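You operate a simulated robot arm through the tools that you are given. There is no shell and no other tool. Be economical: measure what you need, move in short steps, check, and stop when the job is done.

You are at the controls of a simulated two-armed robot. One attempt, no reset.

JOB
Slide the guard over the steel pot, bring the cell to 40 bar and shut that pressure in.
Fine: open the cell knob, wind till the pump gauge shows it, shut that knob; then open the release knob till the pump gauge is at zero and shut it. Leave the other knobs alone.

The check looks at the end state, three seconds after you hand in, the way a careful person would. Anything else that was tipped, shoved, dropped, spilled or broken makes it a failure.

ROBOT AND FRAMES
Two 7-joint arms with two-finger parallel grippers on one trunk, on a base that drives. Base frame: it is fixed to the floor where the robot stands at the start and does not move with it; the origin is under the middle of the robot, x ahead of it, y to its left, z up. Readings come in mm, rad, newtons and seconds.
The left shoulder is at the start at [70, 134, 1201], the right one opposite. With the tool pointing down near the work surface each hand reaches from about 200 to 660 mm from the robot's upright axis, wherever it stands, measured 20 degrees to its own side. Places, roughly: air out knob [-600, 1500, 900]; air set knob [-400, 1300, 900]; cell gauge [500, 500, 1000]; cell knob [-500, 1500, 1100]; clear guard [600, 100, 1100]; fill knob [-600, 1500, 1100]; orange knob [-700, 2000, 1100]; pellet knob [-500, 1400, 1100]; pump gauge [-600, 1600, 1100]; purge knob [-500, 1400, 900]; release knob [-500, 1500, 900]; relief knob [-400, 1300, 1100]; spoked handle [-900, 1800, 1000]. Payload 1.57 kg a hand.
The tool frame of a hand sits at the grasp point between the pads (the TCP): z along the fingers, y along the line on which they close. The tips reach 30 mm beyond it. Largest opening 80 mm; finger width 17, thickness 12; the body of the gripper, 40 by 82 mm, starts 80 mm behind the TCP.
Orientation is that of the tool frame in the base frame, as [roll, pitch, yaw] about the fixed x, y, z axes, in that order (R = Rz(yaw) Ry(pitch) Rx(roll)). With the fingers straight down and closing along the base's y, the tool's x points along the base's -x, its y along +y and its z along -z.

CONTROLS
- The arms move only by the tool jog_arm. It takes "left_plan", "right_plan" or both (then of equal length, played together; a hand with none holds still); each is a list that holds one entry, the list of rows, each a list of 7 numbers: the finger opening in mm, from 0 to 80, then the shift along the tool's x, y, z in units of 50 mm (1.0 is 50 mm), then the turn, a rotation vector about the tool's x, y, z in units of 6 degrees (1.0 is 6 degrees). In form: [[[fingers, tx, ty, tz, wx, wy, wz], ...]]. A call has 1 to 20 rows; each row shifts and turns the commanded pose from where the row before left it, along the tool's axes as they then stand. A call with a number of a shift or a turn outside -1 to 1 is refused whole. A row lasts 0.2 s, in which the tool goes at most 50 mm and 0.15 rad; a call with a longer step from one row to the next is refused whole, and so is a gripper value outside its range. A pose out of reach is approached as far as the arm can. The call stops where the force on the tool passes 50 N (or 10 N more than at its start, if that is more) or the arm is blocked; 0.2 s more then pass. The fingers move at their own pace (about 153 mm/s each) and stop on an object; they squeeze with about 34 N. The grip force told is the motor's: it shows also when the fingers shut on nothing. Time passes only in rows, and 0.2 s behind the last, so rows that do not move let the fingers close. It gives the time, the measured TCP pose, the force on the tool (base axes), the opening and the grip force at its end, in the units of the frame above (readings bear some noise), with the torque about the TCP (base axes, N m) and any sound that the robot's microphone picked up, and new pictures: "show" is both (left out), scene, wrist or none (wrist: the cameras of the hands that moved).
- Cameras (640 x 400 px; columns grow to the right, rows downward): "scene" is now at [126.8, 34, 1419.1]; the picture's right is [0.39, -0.92, 0.00], its down [-0.63, -0.26, -0.73] and it looks along [0.67, 0.28, -0.68] (base axes); focal length 286 px, centre (320, 200). "left" rides on the left gripper at [72, 7, -122] in its tool frame; the picture's right is [-0.09, 1.00, 0.00], its down [-0.84, -0.08, -0.54] and it looks along [-0.54, -0.05, 0.84] (tool axes); focal length 238 px, centre (320, 200). "right" rides on the right gripper at [72, -7, -122] in its tool frame; the picture's right is [0.09, 1.00, 0.00], its down [-0.84, 0.08, -0.54] and it looks along [-0.54, 0.05, 0.84] (tool axes); focal length 238 px, centre (320, 200). There is no depth. A picture from a camera that has moved, and an enlarged one, comes with that camera's place and axes in the base frame and with its lens.
- lift_body(by): slides the trunk up (or, below 0, down) by that many mm; the arms and the scene camera ride with it, the base frame stays. It gives what a move gives, with no picture.
- drive_base(legs): drives the robot by 1 to 6 legs, each [ahead, left, turn to the left] in mm, mm and rad, along the robot's own axes; the way and the turn of a leg run together, so that a leg with both is an arc; at most 1500 mm and 3.142 rad a leg. The arms and the cameras ride along, it lands a little off, and it stops where it bumps. It gives what a move gives, and a new picture of the scene camera.
- pan_tilt(pan, tilt): turns the head with the scene camera to pan (to the left, within 1.501 rad either way) and tilt (down, from -0.506 to 1.204), counted from straight ahead of the robot. It gives what a move gives, and a new picture of the scene camera.
- zoom(camera, box): a new picture of the part [left, top, right, bottom] of that camera's present view, enlarged. It takes no simulated time.
- sign_off(): hands the job in; it is judged then, once.

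Go step by step. Nothing tells you exact positions but the pictures and the camera data: compare them with the known pose of the tool, close in by small moves and look again before you grip or let go. The budget is 120 turns and 260 pictures, counting those below and the enlarged ones. Unless the task says otherwise, let go and move clear before handing in, and close with one line.

The tools are called after "Emit:" as name(argument=value, ...) on one line, values as JSON. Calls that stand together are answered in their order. jog_arm: Moves the arms, as the interface text tells. Its arguments: {"type":"object","properties":{"left_plan":{"type":"array"},"right_plan":{"type":"array"},"show":{"type":"string","enum":["both","scene","wrist","none"]}},"required":[]} The other tools are called the same way: lift_body (by) slides the trunk up or down; drive_base (legs) drives the base; pan_tilt (pan, tilt) turns the head that bears the scene camera; zoom (camera, box) takes an enlarged picture of a part of a camera's view; sign_off () hands the job in.

At the start:

```text
time: 0.0
left_tool_pos: [412.4, 373.3, 1203.7]
left_tcp_rot: [-3.14, 0.001, -3.141]
left_force: [-1.2, -0.2, -0.6]
left_ft_torque: [0.03, -0.02, 0.02]
left_width: 80.2
left_finger_force: 0.1
right_tool_pos: [439.7, -95.4, 1144.5]
right_tcp_rot: [3.141, 0.001, -3.141]
right_force: [0.1, -0.7, -0.2]
right_ft_torque: [-0.01, 0.0, 0.0]
right_width: 80.0
right_finger_force: 0.2
trunk travel left (down, up): [-775.0, 165.0]
robot x, y, heading: [0.8, 0.3, -0.002]
head pan, tilt: [0.396, 0.754]
```

scene: 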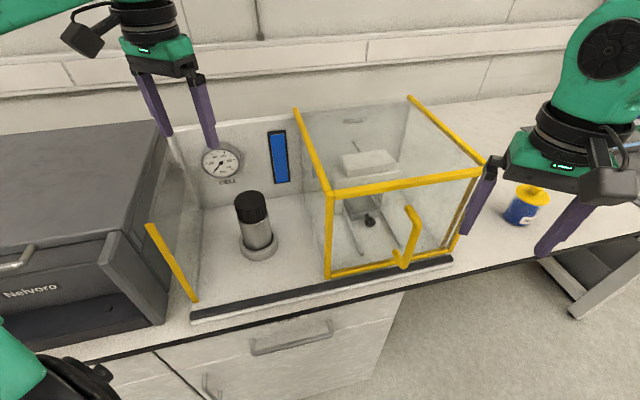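
right: 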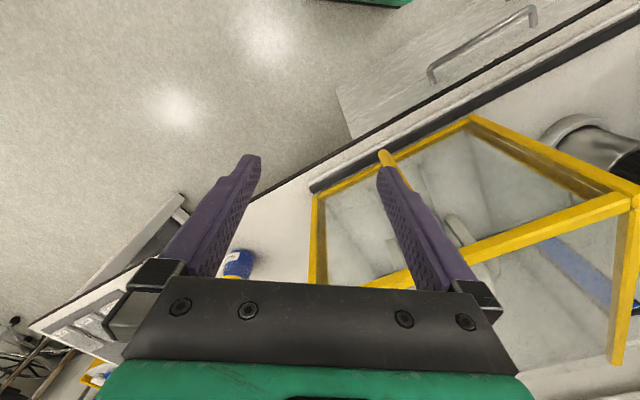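
left: 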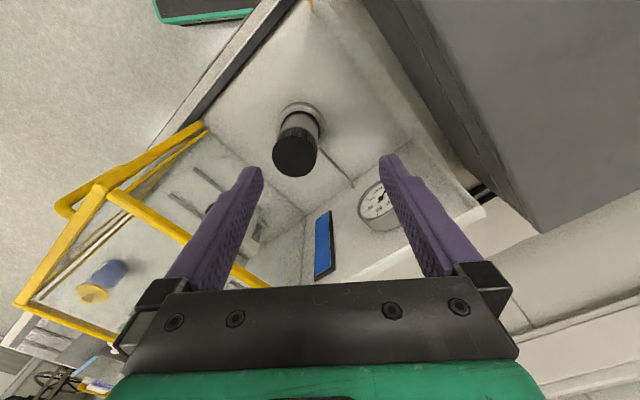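

The clear guard is on the right of the stand, with a yellow handle on its front. The pot is to the left at about (425, 305). I'll zoom in on the handle and the rail.

Emit:
zoom(camera="scene", box=[290, 80, 510, 290])

Emit:
zoom(camera="scene", box=[130, 110, 330, 330])

```text
1.90 times, centred on (400, 185) of scene
camera zoom: at [126.8, 34.0, 1419.1], right [0.39, -0.92, 0.0], down [-0.63, -0.26, -0.73], along [0.67, 0.28, -0.68], focal length 545 px, centre (168, 229)
```

zoom: 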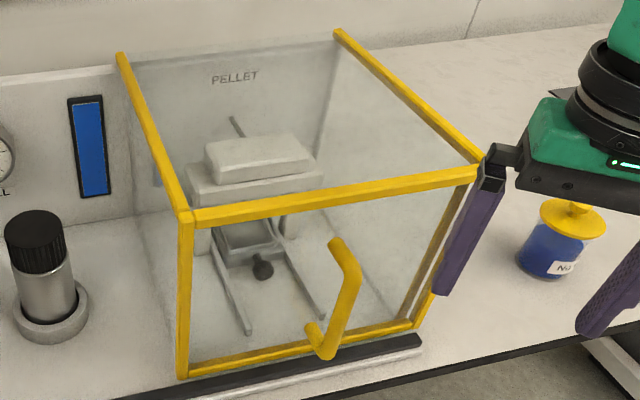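

```text
1.82 times, centred on (230, 220) of scene
camera zoom: at [126.8, 34.0, 1419.1], right [0.39, -0.92, 0.0], down [-0.63, -0.26, -0.73], along [0.67, 0.28, -0.68], focal length 520 px, centre (484, 164)
```

zoom: 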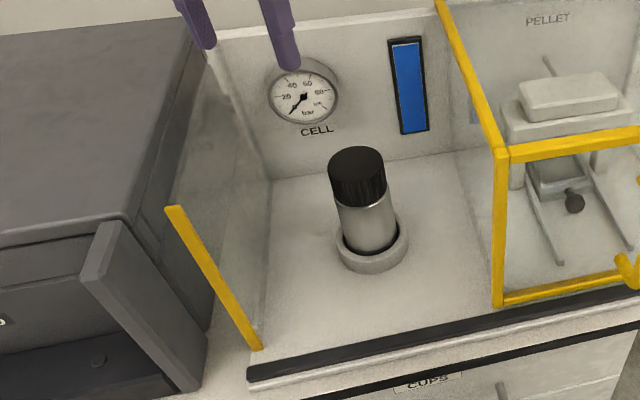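

I triangulated with the scene and right wrist cameras. The bench is at z≈873, the guard top at about 1122, and the handle bar at about (494, 7), z 930–1056. The slide direction is (-0.60, 0.80), with about 280 mm to go. I'll move the right hand clear and bring the left hand above the handle, turned to match the slide.

Emit:
jog_arm(left_plan=[[[80, -0.205, -0.915, 0, 0, 0, 0], [80, -0.205, -0.915, 0, 0, 0, 0], [80, -0.205, -0.915, 0, 0, 0, 0], [80, -0.205, -0.915, 0, 0, 0, 0], [80, -0.205, -0.915, 0, 0, 0, 0], [80, -0.205, -0.915, 0, 0, 0, 0], [80, -0.205, -0.915, 0, 0, 0, 0], [80, -0.205, -0.915, 0, 0, 0, 0], [80, 0, 0, 0, 0, 0, -0.76], [80, 0, 0, 0, 0, 0, -0.76], [80, 0, 0, 0, 0, 0, -0.76], [80, 0, 0, 0, 0, 0, -0.76], [80, 0, 0, 0, 0, 0, -0.76], [80, 0, 0, 0, 0, 0, -0.76], [80, 0, 0, 0, 0, 0, -0.76], [80, 0, 0, 0, 0, 0, -0.76]]], right_plan=[[[80, 0.15, -0.625, 0, 0, 0, 0], [80, 0.15, -0.625, 0, 0, 0, 0], [80, 0.15, -0.625, 0, 0, 0, 0], [80, 0.15, -0.625, 0, 0, 0, 0], [80, 0.15, -0.625, 0, 0, 0, 0], [80, 0.15, -0.625, 0, 0, 0, 0], [80, 0.15, -0.625, 0, 0, 0, 0], [80, 0.15, -0.625, 0, 0, 0, 0], [80, 0, 0, 0, 0, 0, 0], [80, 0, 0, 0, 0, 0, 0], [80, 0, 0, 0, 0, 0, 0], [80, 0, 0, 0, 0, 0, 0], [80, 0, 0, 0, 0, 0, 0], [80, 0, 0, 0, 0, 0, 0], [80, 0, 0, 0, 0, 0, 0], [80, 0, 0, 0, 0, 0, 0]]])

```text
time: 3.4
left_tool_pos: [464.9, 114.0, 1199.5]
left_tcp_rot: [-3.136, -0.002, -2.497]
left_force: [-0.5, -1.0, 0.6]
left_ft_torque: [0.04, 0.02, 0.03]
left_width: 80.0
left_finger_force: 0.1
left hand out of reach, approached as far as the arm can: row 6, 7, 8
right_tool_pos: [378.4, -345.7, 1143.6]
right_tcp_rot: [3.141, 0.0, 3.141]
right_force: [0.3, 0.7, 0.1]
right_ft_torque: [0.0, 0.02, 0.03]
right_width: 80.0
right_finger_force: 0.0
trunk travel left (down, up): [-775.0, 165.0]
robot x, y, heading: [-1.5, -1.8, -0.001]
head pan, tilt: [0.396, 0.754]
camera scene: at [126.7, 33.9, 1419.1], right [0.39, -0.92, 0.0], down [-0.63, -0.26, -0.73], along [0.67, 0.28, -0.68], focal length 286 px, centre (320, 200)
camera right: at [306.4, -351.5, 1265.1], right [-0.09, 1.0, 0.0], down [0.84, 0.08, 0.54], along [0.54, 0.05, -0.84], focal length 238 px, centre (320, 200)
camera left: at [402.8, 76.0, 1321.3], right [-0.52, 0.85, 0.0], down [0.72, 0.44, 0.54], along [0.46, 0.28, -0.84], focal length 238 px, centre (320, 200)
```

scene: 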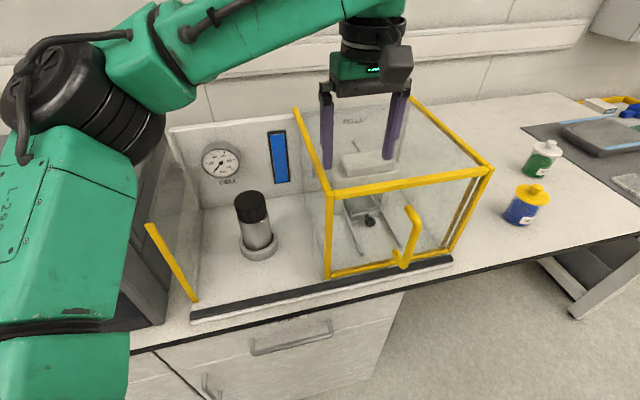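
right: 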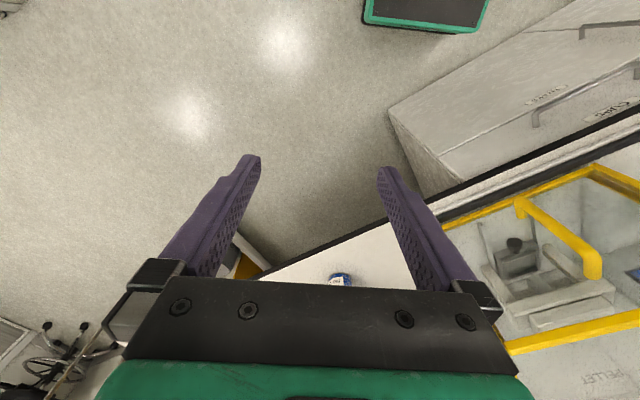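
left: 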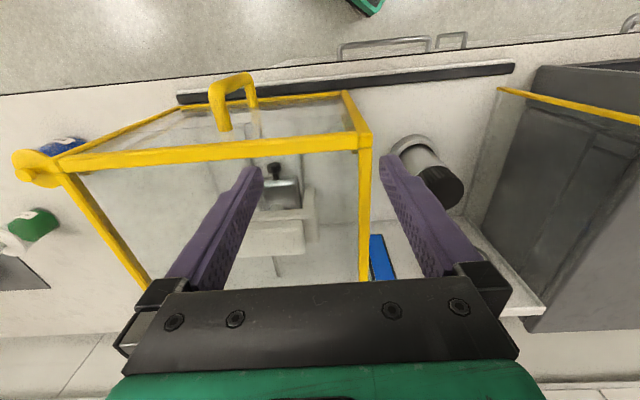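

The left arm is folded too far across to reach the handle. I'll drive the base 160 mm to the right so the whole slide is within the left hand's reach.

Emit:
drive_base(legs=[[0, -160, 0]])

```text
time: 4.8
left_tool_pos: [464.5, -41.6, 1198.8]
left_tcp_rot: [-3.134, -0.002, -2.494]
left_force: [0.0, 0.0, -0.3]
left_ft_torque: [-0.04, -0.02, 0.0]
left_width: 80.1
left_finger_force: 0.0
right_tool_pos: [381.4, -501.8, 1144.0]
right_tcp_rot: [-3.139, -0.001, -3.137]
right_force: [0.1, -0.1, 0.1]
right_ft_torque: [-0.04, 0.02, 0.0]
right_width: 79.9
right_finger_force: 0.1
trunk travel left (down, up): [-775.0, 165.0]
robot x, y, heading: [4.1, -162.0, 0.009]
head pan, tilt: [0.396, 0.754]
camera scene: at [126.8, -122.6, 1419.0], right [0.39, -0.92, 0.0], down [-0.63, -0.27, -0.73], along [0.67, 0.28, -0.69], focal length 286 px, centre (320, 200)
```

scene: 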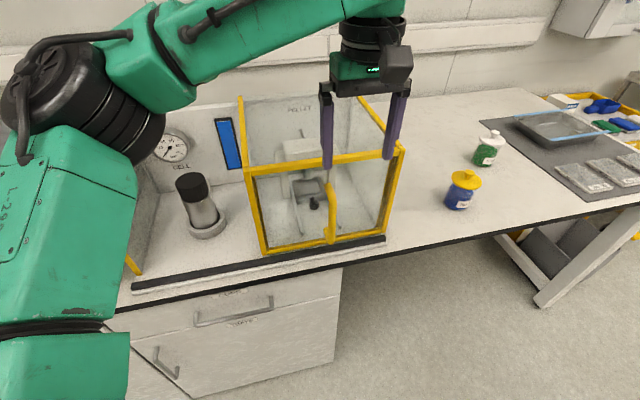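

The handle still triangulates to about (495, 6). I'll centre the hand above it and check.

Emit:
jog_arm(left_plan=[[[80, -0.53, 0.21, 0, 0, 0, 0], [80, -0.53, 0.21, 0, 0, 0, 0], [80, 0, 0, 0.4, 0, 0, 0], [80, 0, 0, 0, 0, 0, 0]]])

```text
time: 5.8
left_tool_pos: [492.8, 3.4, 1178.9]
left_tcp_rot: [-3.137, 0.0, -2.494]
left_force: [-0.2, 0.2, 0.5]
left_ft_torque: [-0.02, 0.05, 0.0]
left_width: 79.8
left_finger_force: 0.2
right_tool_pos: [381.0, -503.5, 1143.6]
right_tcp_rot: [3.141, 0.003, -3.135]
right_force: [0.2, 0.3, 0.7]
right_ft_torque: [0.0, -0.03, 0.0]
right_width: 80.0
right_finger_force: 0.2
trunk travel left (down, up): [-775.0, 165.0]
robot x, y, heading: [0.5, -159.6, 0.005]
head pan, tilt: [0.396, 0.754]
camera scene: at [126.7, -125.8, 1419.1], right [0.39, -0.92, 0.0], down [-0.63, -0.27, -0.73], along [0.67, 0.28, -0.68], focal length 286 px, centre (320, 200)
camera left: at [432.0, -34.9, 1301.1], right [-0.53, 0.85, 0.0], down [0.71, 0.44, 0.54], along [0.46, 0.28, -0.84], focal length 238 px, centre (320, 200)
```

scene: 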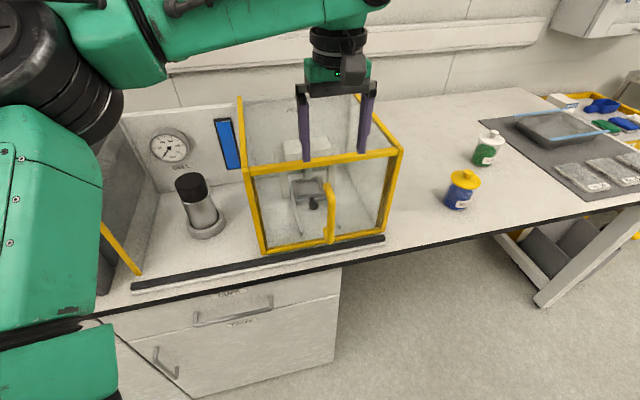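
left: 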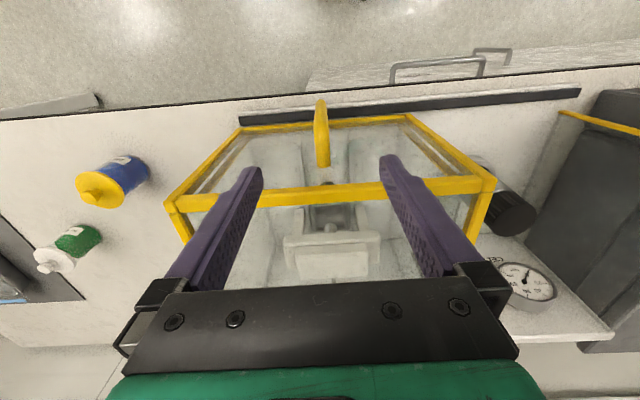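

The fingers straddle the handle's line and sit about 45 mm clear of the guard face. I'll descend to z≈1022.

Emit:
jog_arm(left_plan=[[[80, 0, 0, 0.8, 0, 0, 0], [80, 0, 0, 0.8, 0, 0, 0], [80, 0, 0, 0.8, 0, 0, 0], [80, 0, 0, 0.74, 0, 0, 0], [80, 0, 0, 0, 0, 0, 0]]])

```text
time: 7.0
left_tool_pos: [491.9, 3.0, 1021.9]
left_tcp_rot: [-3.139, -0.002, -2.495]
left_force: [-0.4, -0.5, -0.2]
left_ft_torque: [-0.05, 0.02, -0.03]
left_width: 79.9
left_finger_force: 0.1
right_tool_pos: [381.0, -504.3, 1143.3]
right_tcp_rot: [3.141, 0.0, -3.137]
right_force: [-0.3, 0.0, -0.2]
right_ft_torque: [0.02, 0.0, 0.01]
right_width: 80.2
right_finger_force: 0.0
trunk travel left (down, up): [-775.0, 165.0]
robot x, y, heading: [0.2, -155.0, 0.002]
head pan, tilt: [0.396, 0.754]
camera scene: at [127.6, -125.6, 1419.0], right [0.39, -0.92, 0.0], down [-0.63, -0.27, -0.73], along [0.67, 0.28, -0.68], focal length 286 px, centre (320, 200)
camera left: at [429.7, -34.0, 1143.8], right [-0.53, 0.85, 0.0], down [0.71, 0.44, 0.54], along [0.46, 0.28, -0.84], focal length 238 px, centre (320, 200)
```

scene: 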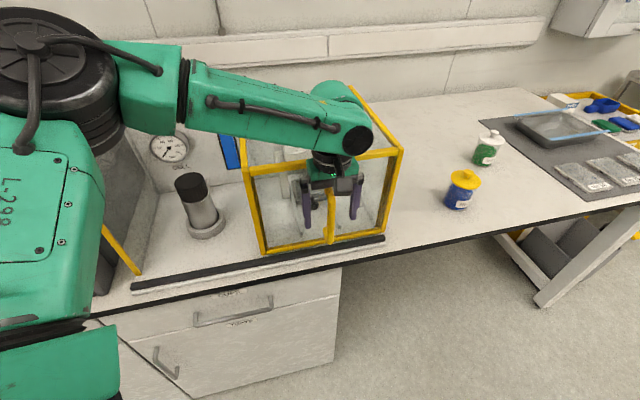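
left: 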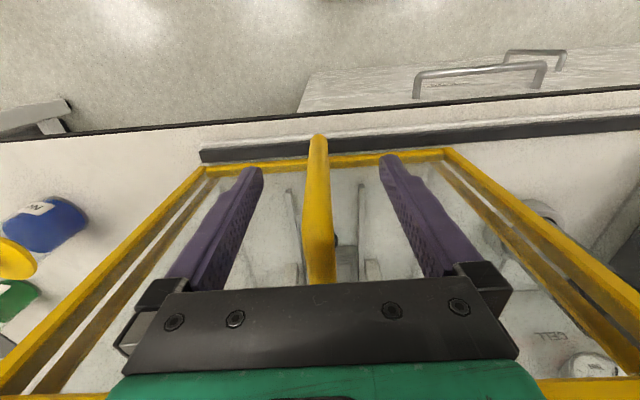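

The handle is between the fingers. I'll grip it and slide along tool y in modest steps.

Emit:
jog_arm(left_plan=[[[0, 0, 0, 0, 0, 0, 0], [0, 0, 0, 0, 0, 0, 0], [0, 0, 0, 0, 0, 0, 0], [0, 0, 0.1, 0, 0, 0, 0], [0, 0, 0.3, 0, 0, 0, 0], [0, 0, 0.4, 0, 0, 0, 0], [0, 0, 0.4, 0, 0, 0, 0], [0, 0, 0.4, 0, 0, 0, 0], [0, 0, 0.4, 0, 0, 0, 0]]])

```text
time: 9.0
left_tool_pos: [431.5, 83.6, 1022.8]
left_tcp_rot: [-3.141, -0.001, -2.496]
left_force: [-8.5, -7.7, -5.6]
left_ft_torque: [0.94, -0.37, -0.06]
left_width: 16.0
left_finger_force: 32.0
right_tool_pos: [379.1, -505.4, 1143.5]
right_tcp_rot: [3.14, 0.0, -3.136]
right_force: [0.3, 0.2, -0.4]
right_ft_torque: [-0.05, 0.03, 0.04]
right_width: 79.9
right_finger_force: 0.1
trunk travel left (down, up): [-775.0, 165.0]
robot x, y, heading: [1.0, -160.4, 0.005]
head pan, tilt: [0.396, 0.754]
camera scene: at [124.3, -127.3, 1419.1], right [0.39, -0.92, 0.0], down [-0.63, -0.27, -0.73], along [0.67, 0.29, -0.68], focal length 286 px, centre (320, 200)
camera left: at [370.4, 44.9, 1144.4], right [-0.53, 0.85, 0.0], down [0.72, 0.44, 0.54], along [0.46, 0.28, -0.84], focal length 238 px, centre (320, 200)
```

scene: 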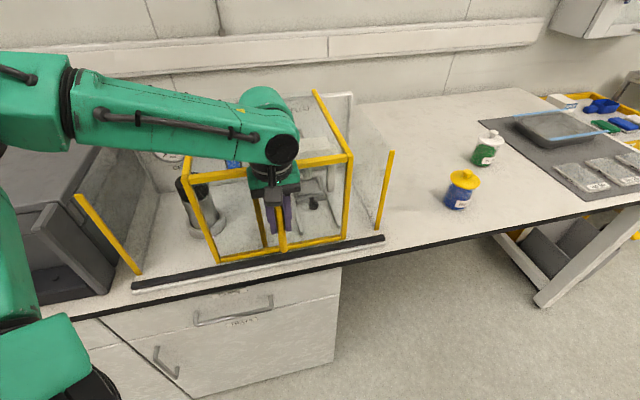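
left: 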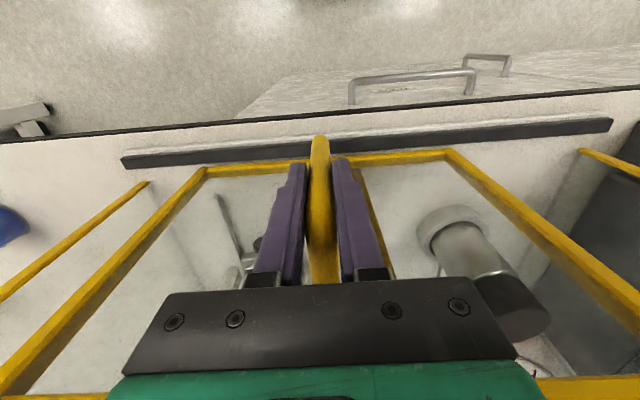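

The guard slides smoothly, about 100 mm so far. I'll continue.

Emit:
jog_arm(left_plan=[[[0, 0.03, 0.3, 0, 0, 0, 0], [0, 0, 0.4, 0, 0, 0, 0], [0, 0, 0.4, 0, 0, 0, 0], [0, 0, 0.4, 0, 0, 0, 0], [0, 0, 0.4, 0, 0, 0, 0], [0, 0, 0.4, 0, 0, 0, 0], [0, 0, 0.4, 0, 0, 0, 0], [0, 0, 0.3, 0, 0, 0, 0]]])

```text
time: 10.8
left_tool_pos: [343.7, 201.8, 1022.4]
left_tcp_rot: [-3.14, 0.002, -2.496]
left_force: [3.1, -0.4, 11.5]
left_ft_torque: [1.64, 0.07, -0.16]
left_width: 15.9
left_finger_force: 31.4
right_tool_pos: [381.2, -504.2, 1143.4]
right_tcp_rot: [3.139, 0.0, -3.136]
right_force: [0.3, 0.3, 0.1]
right_ft_torque: [-0.01, -0.03, -0.01]
right_width: 80.0
right_finger_force: 0.0
trunk travel left (down, up): [-775.0, 165.0]
robot x, y, heading: [-6.2, -161.7, 0.002]
head pan, tilt: [0.396, 0.754]
camera scene: at [126.0, -127.5, 1419.2], right [0.39, -0.92, 0.0], down [-0.63, -0.27, -0.73], along [0.67, 0.29, -0.68], focal length 286 px, centre (320, 200)
camera left: at [281.4, 163.8, 1143.7], right [-0.53, 0.85, 0.0], down [0.71, 0.44, 0.54], along [0.46, 0.28, -0.84], focal length 238 px, centre (320, 200)
```

scene: 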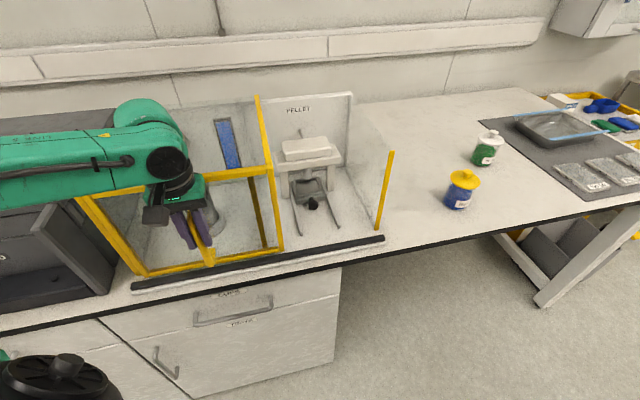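
left: 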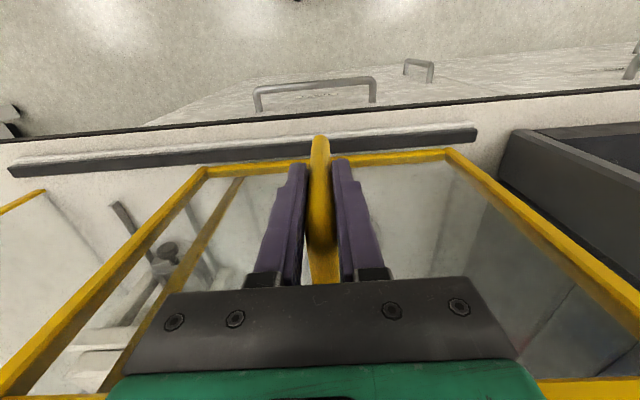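

The guard is nearly closed. I'll creep to the stop.

Emit:
jog_arm(left_plan=[[[0, 0, 0.15, 0, 0, 0, 0], [0, 0, 0.15, 0, 0, 0, 0], [0, 0, 0.1, 0, 0, 0, 0], [0, 0, 0.1, 0, 0, 0, 0], [0, 0, 0.1, 0, 0, 0, 0], [0, 0, 0.1, 0, 0, 0, 0], [0, 0, 0.1, 0, 0, 0, 0], [0, 0, 0.1, 0, 0, 0, 0]]])

```text
time: 12.6
left_tool_pos: [324.0, 227.3, 1021.0]
left_tcp_rot: [-3.14, -0.002, -2.498]
left_force: [27.3, -29.7, 0.7]
left_ft_torque: [1.34, 0.35, -0.22]
left_width: 15.9
left_finger_force: 31.5
right_tool_pos: [388.9, -514.2, 1136.8]
right_tcp_rot: [3.132, -0.006, -3.136]
right_force: [0.6, 0.1, -0.6]
right_ft_torque: [0.02, 0.04, 0.02]
right_width: 79.8
right_finger_force: 0.0
trunk travel left (down, up): [-775.0, 165.0]
robot x, y, heading: [-0.8, -156.3, -0.002]
head pan, tilt: [0.396, 0.754]
camera scene: at [137.0, -137.7, 1418.2], right [0.39, -0.92, -0.01], down [-0.64, -0.26, -0.73], along [0.67, 0.29, -0.69], focal length 286 px, centre (320, 200)
camera left: at [262.9, 189.4, 1143.8], right [-0.52, 0.85, 0.0], down [0.72, 0.44, 0.54], along [0.46, 0.28, -0.84], focal length 238 px, centre (320, 200)
```

scene: 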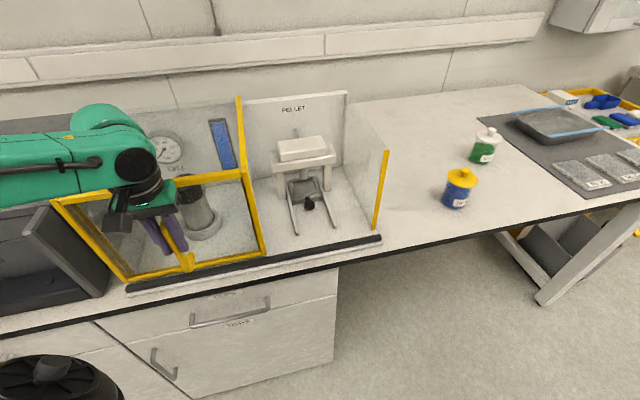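
left: 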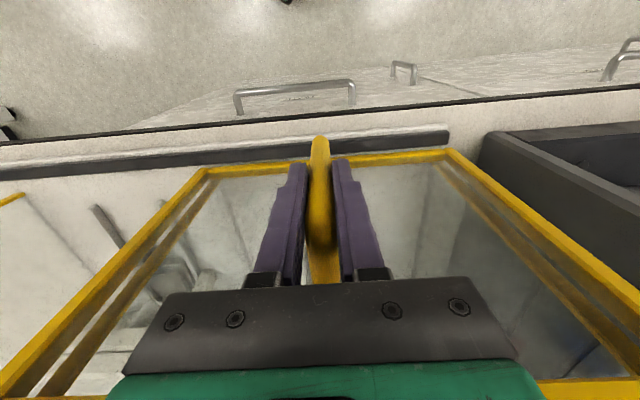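

The guard hit its stop after about 280 mm. I'll relax, open and lift away.

Emit:
jog_arm(left_plan=[[[0, 0, -0.2, 0, 0, 0, 0], [80, 0, 0, 0, 0, 0, 0], [80, 0, 0, 0, 0, 0, 0], [80, 0, 0, 0, 0, 0, 0], [80, 0, 0, -0.8, 0, 0, 0], [80, 0, 0, -0.8, 0, 0, 0], [80, 0, 0, -0.8, 0, 0, 0], [80, 0, 0, -0.8, 0, 0, 0], [80, 0, 0, -0.8, 0, 0, 0]]])

Emit:
pan_tilt(pan=1.5, tilt=0.5)

```text
time: 14.6
left_tool_pos: [323.1, 227.7, 1223.4]
left_tcp_rot: [-3.14, 0.0, -2.497]
left_force: [-0.1, -0.1, 0.9]
left_ft_torque: [0.03, 0.03, 0.01]
left_width: 79.8
left_finger_force: 0.1
right_tool_pos: [380.2, -505.7, 1142.1]
right_tcp_rot: [3.14, -0.001, -3.135]
right_force: [-0.1, 0.0, 0.3]
right_ft_torque: [0.02, -0.02, -0.02]
right_width: 79.9
right_finger_force: 0.1
trunk travel left (down, up): [-775.0, 165.0]
robot x, y, heading: [-0.2, -161.0, 0.002]
head pan, tilt: [0.396, 0.754]
camera scene: at [126.9, -127.2, 1419.1], right [0.39, -0.92, 0.0], down [-0.63, -0.27, -0.73], along [0.67, 0.29, -0.68], focal length 286 px, centre (320, 200)
camera left: at [261.0, 190.4, 1345.0], right [-0.53, 0.85, 0.0], down [0.71, 0.44, 0.54], along [0.46, 0.28, -0.84], focal length 238 px, centre (320, 200)
```

scene: 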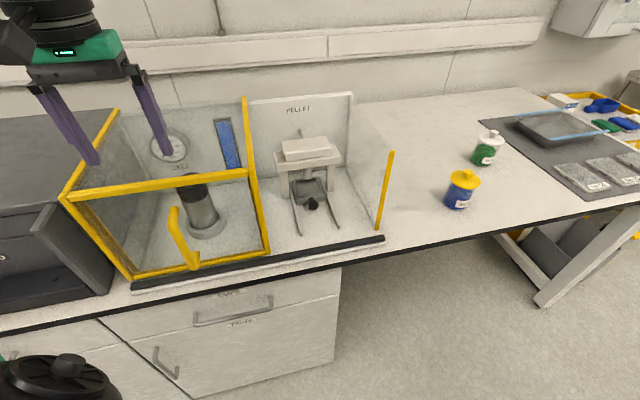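
left: 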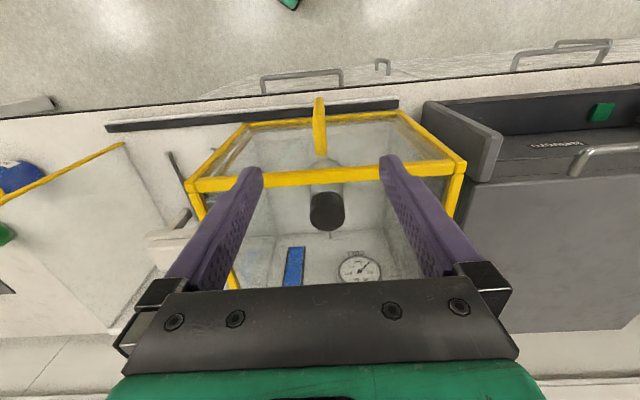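

```text
time: 16.0
left_tool_pos: [322.2, 229.6, 1220.5]
left_tcp_rot: [-3.139, 0.0, -2.494]
left_force: [0.0, 0.6, 0.4]
left_ft_torque: [-0.02, -0.01, 0.0]
left_width: 80.1
left_finger_force: 0.1
right_tool_pos: [380.6, -504.5, 1142.6]
right_tcp_rot: [-3.141, 0.0, -3.136]
right_force: [-0.2, 0.2, 0.4]
right_ft_torque: [0.02, -0.03, -0.01]
right_width: 79.9
right_finger_force: 0.0
trunk travel left (down, up): [-775.0, 165.0]
robot x, y, heading: [0.4, -161.6, 0.002]
head pan, tilt: [1.499, 0.499]
camera scene: at [56.8, -67.4, 1441.3], right [1.0, -0.07, 0.0], down [-0.03, -0.48, -0.88], along [0.06, 0.88, -0.48], focal length 286 px, centre (320, 200)
```

scene: 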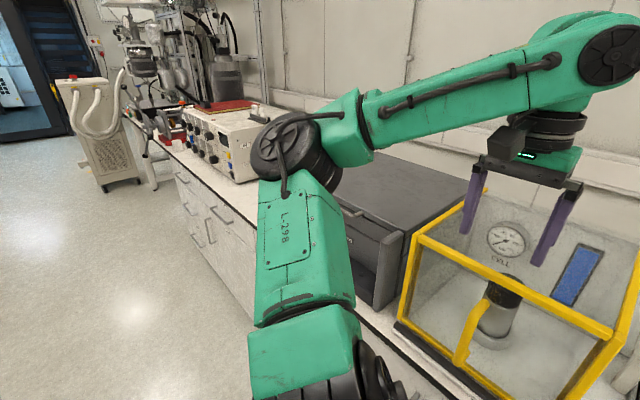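

The guard now encloses the pot. Next I'll back off, turn to face the bench squarely, and head left towards the pump panel.

Emit:
drive_base(legs=[[-200, -150, 0], [0, 0, 0.639]])

Emit:
drive_base(legs=[[0, 1200, 0]])

Emit:
pan_tilt(pan=0.3, tilt=0.45)

```text
time: 19.6
left_tool_pos: [-176.8, 192.6, 1221.9]
left_tcp_rot: [-3.139, 0.0, -1.851]
left_force: [-0.1, -0.6, 0.2]
left_ft_torque: [0.02, -0.04, 0.0]
left_width: 79.9
left_finger_force: 0.0
right_tool_pos: [309.7, -359.3, 1143.0]
right_tcp_rot: [3.141, -0.002, -2.494]
right_force: [-0.4, 0.6, 0.7]
right_ft_torque: [-0.05, -0.03, 0.03]
right_width: 80.0
right_finger_force: 0.1
trunk travel left (down, up): [-775.0, 165.0]
robot x, y, heading: [-203.6, -312.5, 0.642]
head pan, tilt: [1.499, 0.499]
camera scene: at [-209.6, -204.4, 1441.3], right [0.84, 0.54, 0.0], down [0.26, -0.4, -0.88], along [-0.48, 0.74, -0.48], focal length 286 px, centre (320, 200)
```

scene: 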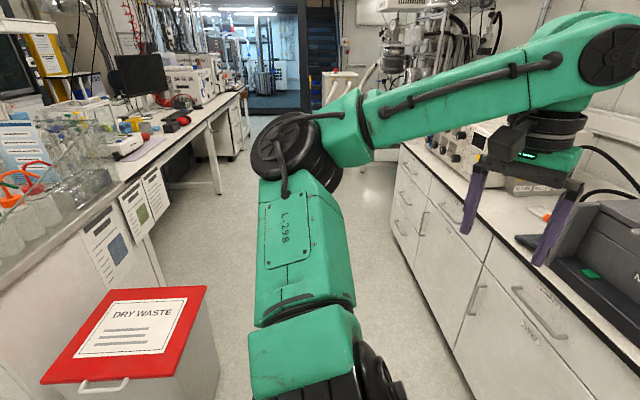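

```text
time: 25.5
left_tool_pos: [-863.1, 1141.5, 1222.7]
left_tcp_rot: [-3.138, -0.001, -1.876]
left_force: [0.3, -1.0, 0.4]
left_ft_torque: [0.03, -0.02, -0.01]
left_width: 79.9
left_finger_force: 0.0
right_tool_pos: [-391.3, 577.1, 1143.0]
right_tcp_rot: [-3.141, 0.0, -2.519]
right_force: [-0.3, -0.1, 0.8]
right_ft_torque: [0.01, 0.01, -0.02]
right_width: 80.2
right_finger_force: 0.0
trunk travel left (down, up): [-775.0, 165.0]
robot x, y, heading: [-901.3, 636.7, 0.622]
head pan, tilt: [1.499, 0.499]
camera scene: at [-907.1, 745.6, 1441.3], right [0.85, 0.52, 0.0], down [0.25, -0.41, -0.88], along [-0.46, 0.75, -0.48], focal length 286 px, centre (320, 200)
```

scene: 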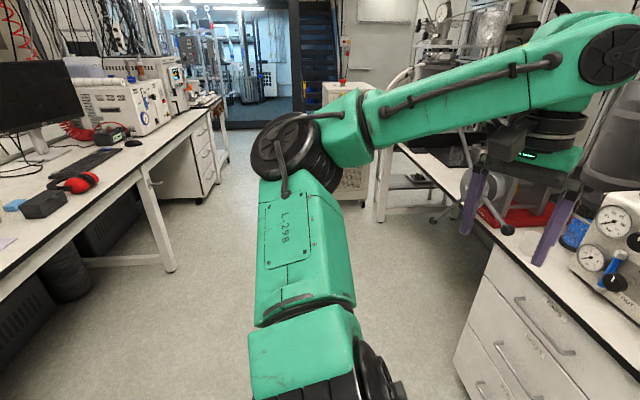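

```text
time: 26.9
left_tool_pos: [-864.4, 1142.4, 1221.7]
left_tcp_rot: [-3.138, 0.0, -1.876]
left_force: [0.5, -0.5, -0.9]
left_ft_torque: [0.01, -0.02, 0.01]
left_width: 80.0
left_finger_force: 0.0
right_tool_pos: [-391.8, 578.1, 1142.8]
right_tcp_rot: [3.141, 0.0, -2.52]
right_force: [-0.2, 0.1, 0.4]
right_ft_torque: [0.0, -0.01, 0.0]
right_width: 80.2
right_finger_force: 0.0
trunk travel left (down, up): [-775.0, 165.0]
robot x, y, heading: [-901.5, 637.9, 0.626]
head pan, tilt: [0.3, 0.45]
camera scene: at [-804.5, 742.0, 1445.8], right [0.8, -0.6, 0.0], down [-0.26, -0.35, -0.9], along [0.54, 0.72, -0.44], focal length 286 px, centre (320, 200)
```

scene: 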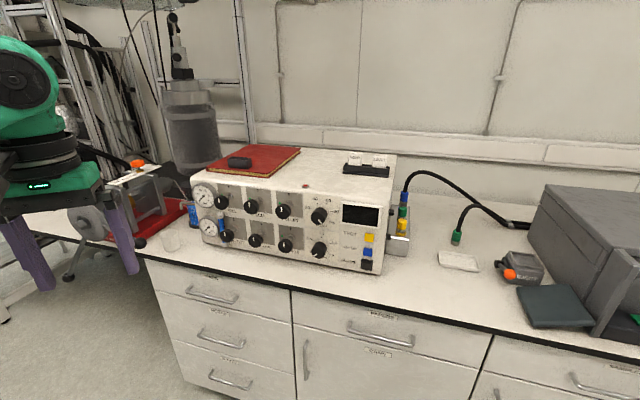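

Emit:
zoom(camera="scene", box=[180, 140, 410, 280])

Emit:
zoom(camera="scene", box=[0, 60, 240, 300])

```text
2.78 times, centred on (295, 210) of scene
camera zoom: at [-804.5, 742.0, 1445.8], right [0.8, -0.6, 0.0], down [-0.26, -0.35, -0.9], along [0.54, 0.72, -0.44], focal length 796 px, centre (390, 172)
```

zoom: 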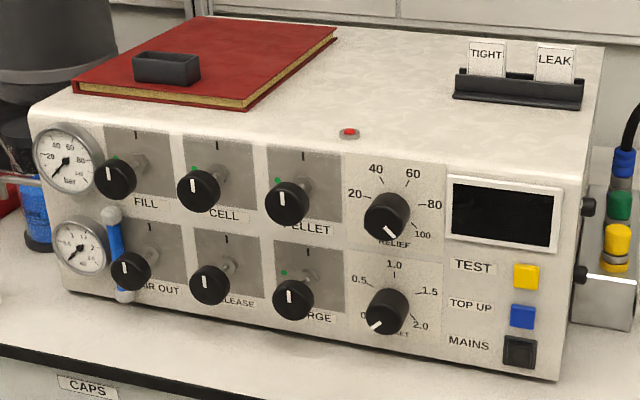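

```text
1.67 times, centred on (120, 180) of scene
camera zoom: at [-804.5, 742.0, 1445.8], right [0.8, -0.6, 0.0], down [-0.26, -0.35, -0.9], along [0.54, 0.72, -0.44], focal length 476 px, centre (653, 233)
```

zoom: 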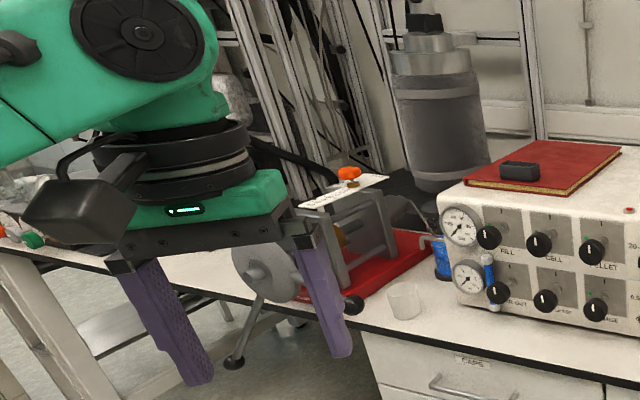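

The pump panel is readable: knobs FILL, CELL, PELLET in the top row, AIR OUT, RELEASE, PURGE below, and the gauges at the left. The wheel stands left of the box. I'll tuck the left hand in, square it up, and drive further left so that the right hand gets the knobs and the left hand the wheel.

Emit:
jog_arm(left_plan=[[[80, 0.53, -0.54, 0, 0, 0, 0], [80, 0.53, -0.54, 0, 0, 0, 0], [80, 0.53, -0.54, 0, 0, 0, 0], [80, 0.53, -0.54, 0, 0, 0, 0], [80, 0.53, -0.54, 0, 0, 0, 0], [80, 0, 0, 0, 0, 0, 0.76], [80, 0, 0, 0, 0, 0, 0.76], [80, 0, 0, 0, 0, 0, 0.76], [80, 0, 0, 0, 0, 0, 0.76], [80, 0, 0, 0, 0, 0, 0.76], [80, 0, 0, 0, 0, 0, 0.76], [80, 0, 0, 0, 0, 0, 0.76], [80, 0, 0, 0, 0, 0, 0.76]]], show="none")

Emit:
drive_base(legs=[[0, 550, 0.014]])

```text
time: 29.7
left_tool_pos: [-775.5, 975.0, 1221.5]
left_tcp_rot: [-3.138, 0.001, -2.516]
left_force: [-0.7, 1.3, 1.1]
left_ft_torque: [0.01, -0.05, -0.01]
left_width: 79.9
left_finger_force: 0.1
right_tool_pos: [-392.8, 576.9, 1142.6]
right_tcp_rot: [-3.141, 0.0, -2.518]
right_force: [0.2, 0.4, -0.3]
right_ft_torque: [0.03, 0.01, -0.03]
right_width: 80.2
right_finger_force: 0.0
trunk travel left (down, up): [-775.0, 165.0]
robot x, y, heading: [-900.8, 636.9, 0.623]
head pan, tilt: [0.3, 0.45]
```

```text
time: 32.9
left_tool_pos: [-1105.7, 1421.1, 1221.5]
left_tcp_rot: [-3.14, 0.001, -2.495]
left_force: [0.3, -1.0, -1.3]
left_ft_torque: [0.0, 0.0, 0.0]
left_width: 79.8
left_finger_force: 0.2
right_tool_pos: [-716.5, 1030.2, 1142.3]
right_tcp_rot: [3.141, 0.001, -2.501]
right_force: [-0.2, 0.8, 0.9]
right_ft_torque: [0.02, -0.01, 0.0]
right_width: 79.9
right_finger_force: 0.1
trunk travel left (down, up): [-775.0, 165.0]
robot x, y, heading: [-1223.9, 1082.1, 0.646]
head pan, tilt: [0.3, 0.45]
camera scene: at [-1130.8, 1187.5, 1445.8], right [0.81, -0.59, 0.0], down [-0.26, -0.35, -0.9], along [0.53, 0.73, -0.44], focal length 286 px, centre (320, 200)
```

scene: 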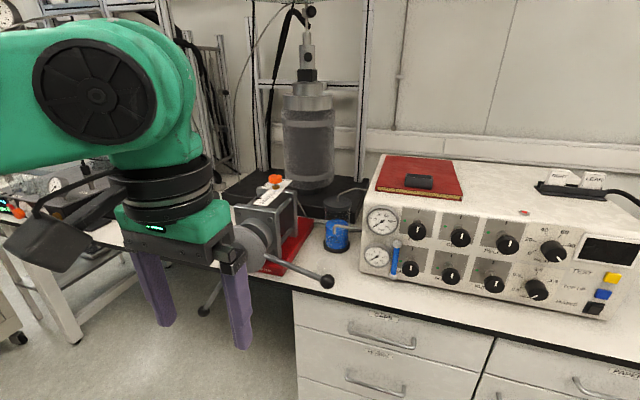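

The hand blocks the wheel. I'll zoom on the panel now and shift the left hand up and left to reveal the wheel.

Emit:
zoom(camera="scene", box=[350, 180, 640, 320])

Emit:
jog_arm(left_plan=[[[80, 0.7, 0.7, 0, 0, 0, 0], [80, 0.7, 0.7, 0, 0, 0, 0], [80, 0, 0.9, 0, 0, 0, 0], [80, 0, 0.9, 0, 0, 0, 0], [80, 0, 0.9, 0, 0, 0, 0]]], show="scene")

```text
2.21 times, centred on (495, 250) of scene
camera zoom: at [-1130.8, 1187.5, 1445.8], right [0.81, -0.59, 0.0], down [-0.26, -0.35, -0.9], along [0.53, 0.73, -0.44], focal length 631 px, centre (-66, 90)
```

zoom: 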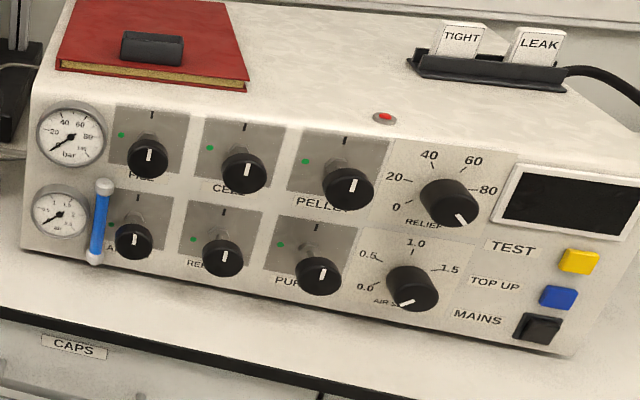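

```text
time: 34.1
left_tool_pos: [-1287.9, 1544.4, 1220.7]
left_tcp_rot: [-3.136, 0.001, -2.497]
left_force: [0.2, -0.3, 0.0]
left_ft_torque: [-0.05, -0.02, -0.03]
left_width: 79.9
left_finger_force: 0.1
right_tool_pos: [-717.6, 1032.5, 1142.7]
right_tcp_rot: [-3.139, -0.001, -2.502]
right_force: [-0.1, 0.0, 0.7]
right_ft_torque: [0.01, 0.02, -0.02]
right_width: 79.7
right_finger_force: 0.0
trunk travel left (down, up): [-775.0, 165.0]
robot x, y, heading: [-1225.5, 1081.2, 0.644]
head pan, tilt: [0.3, 0.45]
camera scene: at [-1133.1, 1190.2, 1445.7], right [0.81, -0.59, 0.0], down [-0.26, -0.35, -0.9], along [0.53, 0.73, -0.44], focal length 286 px, centre (320, 200)
```

scene: 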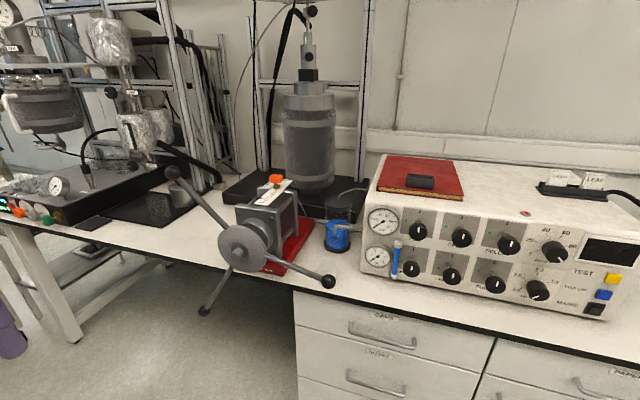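

Emit:
zoom(camera="scene", box=[140, 140, 360, 330])

```text
2.11 times, centred on (250, 235) of scene
camera zoom: at [-1133.1, 1190.2, 1445.7], right [0.81, -0.59, 0.0], down [-0.26, -0.35, -0.9], along [0.53, 0.73, -0.44], focal length 602 px, centre (467, 126)
```

zoom: 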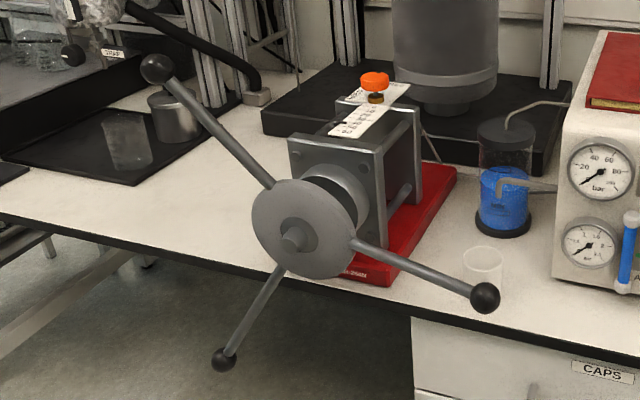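

Emit:
zoom(camera="scene", box=[240, 165, 310, 215])

Emit:
zoom(camera="scene", box=[355, 195, 475, 285])

```text
8.00 times, centred on (275, 190) of scene
camera zoom: at [-1133.1, 1190.2, 1445.7], right [0.81, -0.59, 0.0], down [-0.26, -0.35, -0.9], along [0.53, 0.73, -0.44], focal length 2287 px, centre (680, 280)
```

zoom: 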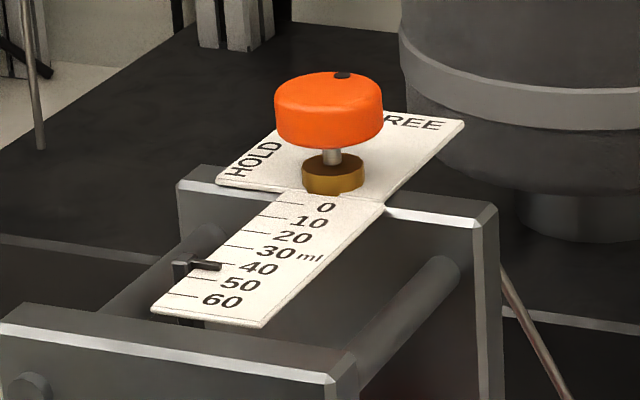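

```text
4.44 times, centred on (415, 240) of scene
camera zoom: at [-1133.1, 1190.2, 1445.7], right [0.81, -0.59, 0.0], down [-0.26, -0.35, -0.9], along [0.53, 0.73, -0.44], focal length 1271 px, centre (-102, 22)
```

zoom: 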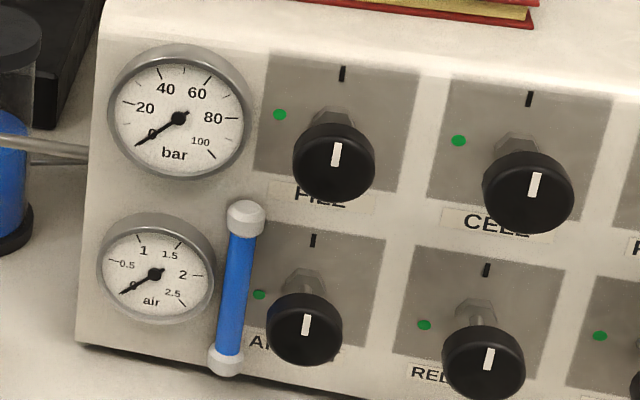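

I read it as pointer up = shut, green dot at 9 o'clock = open. The hand pump's hub is at about n≈361, s≈2033, z≈973 in bench coordinates, with three coned spokes about 260 mm long. The CELL knob is at n≈453, s≈1481, z≈1063, and RELEASE at z≈950. I'll drive to a stand where the right hand serves the knobs and the left hand the wheel.

Emit:
drive_base(legs=[[0, 150, -0.005], [240, 0, 0]])

Emit:
pan_tilt(pan=0.1, tilt=0.6)

```text
time: 36.9
left_tool_pos: [-1183.5, 1806.7, 1221.1]
left_tcp_rot: [-3.138, 0.004, -2.499]
left_force: [-0.3, -0.6, -0.2]
left_ft_torque: [-0.04, -0.03, 0.03]
left_width: 80.1
left_finger_force: 0.1
right_tool_pos: [-615.5, 1293.8, 1144.2]
right_tcp_rot: [-3.141, 0.0, -2.506]
right_force: [0.5, 0.1, -1.0]
right_ft_torque: [0.02, 0.0, -0.01]
right_width: 80.0
right_finger_force: 0.1
trunk travel left (down, up): [-775.0, 165.0]
robot x, y, heading: [-1128.6, 1348.0, 0.638]
head pan, tilt: [0.3, 0.45]
camera scene: at [-1031.5, 1451.5, 1446.0], right [0.81, -0.59, 0.0], down [-0.26, -0.35, -0.9], along [0.53, 0.73, -0.43], focal length 286 px, centre (320, 200)
```

scene: 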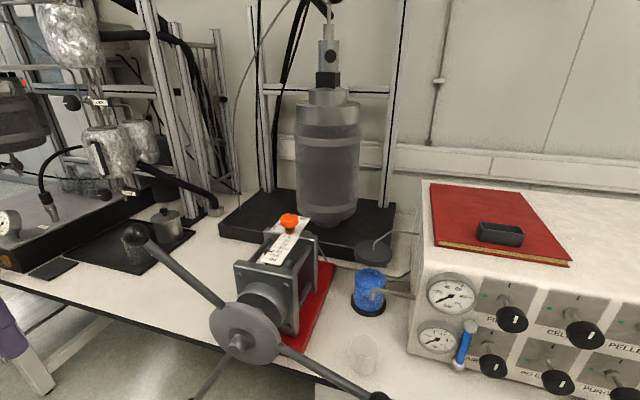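

```text
time: 37.6
left_tool_pos: [-1183.0, 1806.9, 1221.0]
left_tcp_rot: [-3.138, 0.0, -2.499]
left_force: [-0.3, 0.6, 0.4]
left_ft_torque: [-0.03, 0.02, -0.03]
left_width: 80.1
left_finger_force: 0.1
right_tool_pos: [-614.3, 1293.5, 1142.7]
right_tcp_rot: [3.141, 0.001, -2.507]
right_force: [1.0, -1.2, 0.9]
right_ft_torque: [-0.02, 0.01, -0.01]
right_width: 80.0
right_finger_force: 0.0
trunk travel left (down, up): [-775.0, 165.0]
robot x, y, heading: [-1122.9, 1343.6, 0.631]
head pan, tilt: [0.099, 0.6]
camera scene: at [-1018.1, 1438.4, 1432.2], right [0.67, -0.74, 0.0], down [-0.42, -0.38, -0.82], along [0.61, 0.55, -0.57], focal length 286 px, centre (320, 200)
```

scene: 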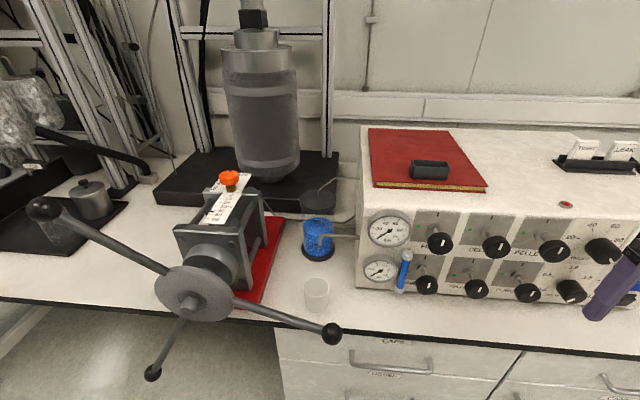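

I refined the hub to s≈2035, z≈972 with the balls at n≈315, and the CELL knob to s≈1480, z≈1065, face n≈450 (panel at about 481). Now I'll tilt the right hand to point at the panel.

Emit:
jog_arm(right_plan=[[[80, 0, 0, 0, 0, -1, 0], [80, 0, 0, 0, 0, -1, 0], [80, 0, 0, 0, 0, -1, 0], [80, 0, 0, 0, 0, -1, 0], [80, 0, 0, 0, 0, -1, 0], [80, 0, 0, 0, 0, -1, 0], [80, 0, 0, 0, 0, -1, 0], [80, 0, 0, 0, 0, -1, 0], [80, 0, 0, 0, 0, -1, 0], [80, 0, 0, 0, 0, -1, 0], [80, 0, 0, 0, 0, -1, 0], [80, 0, 0, 0, 0, -1, 0], [80, 0, 0, 0, 0, -1, 0], [80, 0, 0, 0, 0, -1, 0], [80, 0, 0, 0, 0, -1, 0], [80, 0, 0, 0, 0, 0, 0]]])

```text
time: 41.0
left_tool_pos: [-1183.6, 1806.5, 1220.7]
left_tcp_rot: [-3.138, 0.002, -2.5]
left_force: [-0.6, -0.6, -0.1]
left_ft_torque: [0.02, -0.01, 0.03]
left_width: 80.1
left_finger_force: 0.0
right_tool_pos: [-613.6, 1299.2, 1143.7]
right_tcp_rot: [-0.031, 1.569, 0.606]
right_force: [0.3, -0.3, 0.0]
right_ft_torque: [0.01, 0.02, 0.02]
right_width: 80.0
right_finger_force: 0.1
right hand out of reach, approached as far as the arm can: row 11
trunk travel left (down, up): [-775.0, 165.0]
robot x, y, heading: [-1125.3, 1344.2, 0.637]
head pan, tilt: [0.099, 0.6]
camera scene: at [-1018.7, 1438.0, 1432.2], right [0.67, -0.74, 0.0], down [-0.42, -0.38, -0.82], along [0.61, 0.55, -0.57], focal length 286 px, centre (320, 200)
camera right: at [-708.5, 1222.7, 1072.3], right [-0.59, 0.8, -0.09], down [-0.48, -0.26, 0.84], along [0.65, 0.54, 0.54], focal length 238 px, centre (320, 200)
```

scene: 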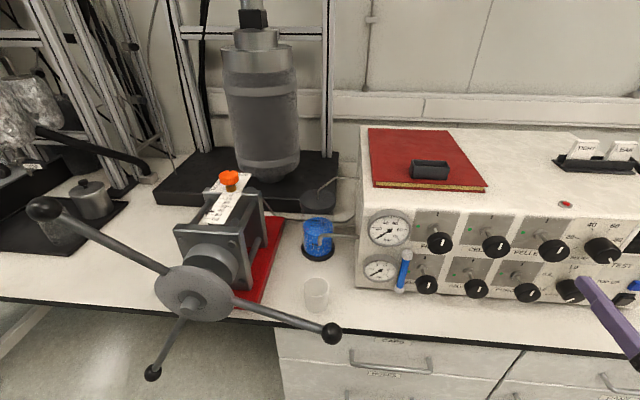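
right: 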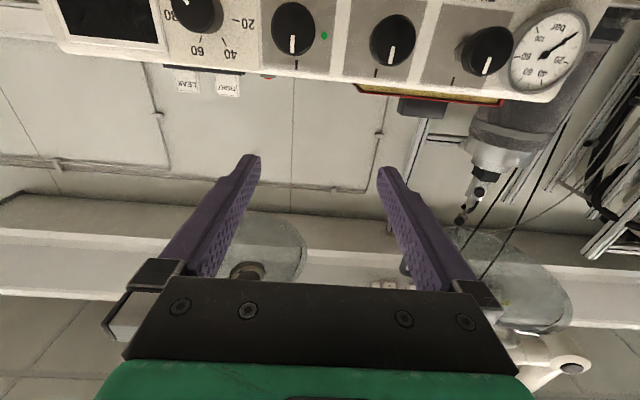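

The hand points at the panel. I'll move to just in front of the CELL knob with the fingertips about 40 mm short of it.

Emit:
jog_arm(right_plan=[[[80, 0.395, 0.355, 0.48, 0, 0, 0], [80, 0.395, 0.355, 0.48, 0, 0, 0], [80, 0.395, 0.355, 0.48, 0, 0, 0], [80, 0.395, 0.355, 0.48, 0, 0, 0], [80, 0, 0, 0, 0, 0, 0]]])

```text
time: 42.2
left_tool_pos: [-1183.0, 1807.1, 1222.9]
left_tcp_rot: [-3.138, 0.003, -2.501]
left_force: [-0.1, 0.5, -0.7]
left_ft_torque: [0.02, 0.01, 0.02]
left_width: 80.0
left_finger_force: 0.1
right_tool_pos: [-582.4, 1390.6, 1078.5]
right_tcp_rot: [1.128, 1.57, 1.765]
right_force: [-0.1, 0.5, 0.6]
right_ft_torque: [-0.03, -0.01, -0.02]
right_width: 79.7
right_finger_force: 0.1
right hand out of reach, approached as far as the arm can: row 4
trunk travel left (down, up): [-775.0, 165.0]
robot x, y, heading: [-1127.1, 1348.7, 0.639]
head pan, tilt: [0.099, 0.6]
camera scene: at [-1018.9, 1437.5, 1432.3], right [0.67, -0.74, 0.0], down [-0.42, -0.38, -0.83], along [0.61, 0.55, -0.56], focal length 286 px, centre (320, 200)
camera right: at [-676.9, 1313.8, 1007.0], right [-0.59, 0.8, -0.09], down [-0.48, -0.26, 0.84], along [0.65, 0.54, 0.54], focal length 238 px, centre (320, 200)
```

scene: 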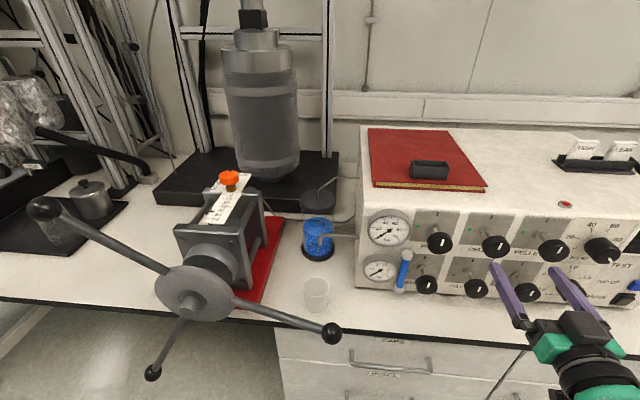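
right: 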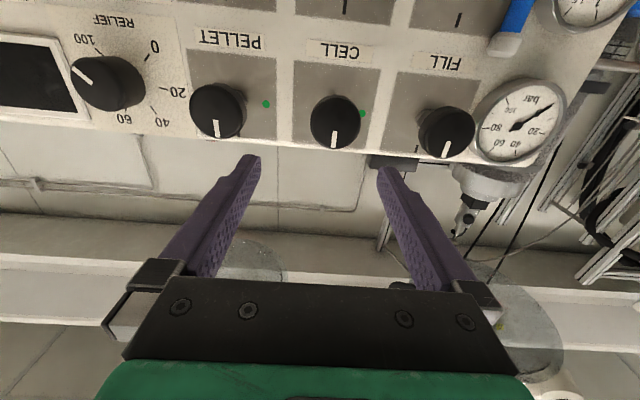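

The arm reported a limit at the last step. I'll try the remaining part again in smaller moves.

Emit:
jog_arm(right_plan=[[[80, 0.1, 0.1, 0.1, 0, 0, 0], [80, 0.1, 0.1, 0.1, 0, 0, 0], [80, 0, 0, 0, 0, 0, 0]]], show="wrist")

```text
time: 43.0
left_tool_pos: [-1182.3, 1806.8, 1221.8]
left_tcp_rot: [-3.138, 0.002, -2.499]
left_force: [-0.6, -0.1, 0.9]
left_ft_torque: [0.01, -0.01, 0.02]
left_width: 80.1
left_finger_force: 0.0
right_tool_pos: [-582.7, 1391.2, 1079.3]
right_tcp_rot: [-2.598, 1.57, -1.962]
right_force: [-0.9, 0.8, -0.4]
right_ft_torque: [0.04, 0.0, 0.03]
right_width: 80.0
right_finger_force: 0.0
right hand out of reach, approached as far as the arm can: row 1, 2
trunk travel left (down, up): [-775.0, 165.0]
robot x, y, heading: [-1124.9, 1342.4, 0.635]
head pan, tilt: [0.099, 0.6]
camera right: at [-676.7, 1313.9, 1007.0], right [-0.59, 0.8, -0.09], down [-0.48, -0.26, 0.84], along [0.65, 0.54, 0.54], focal length 238 px, centre (320, 200)
```

right: 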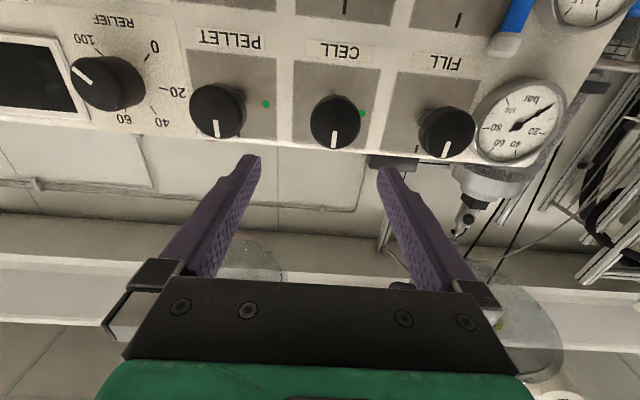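

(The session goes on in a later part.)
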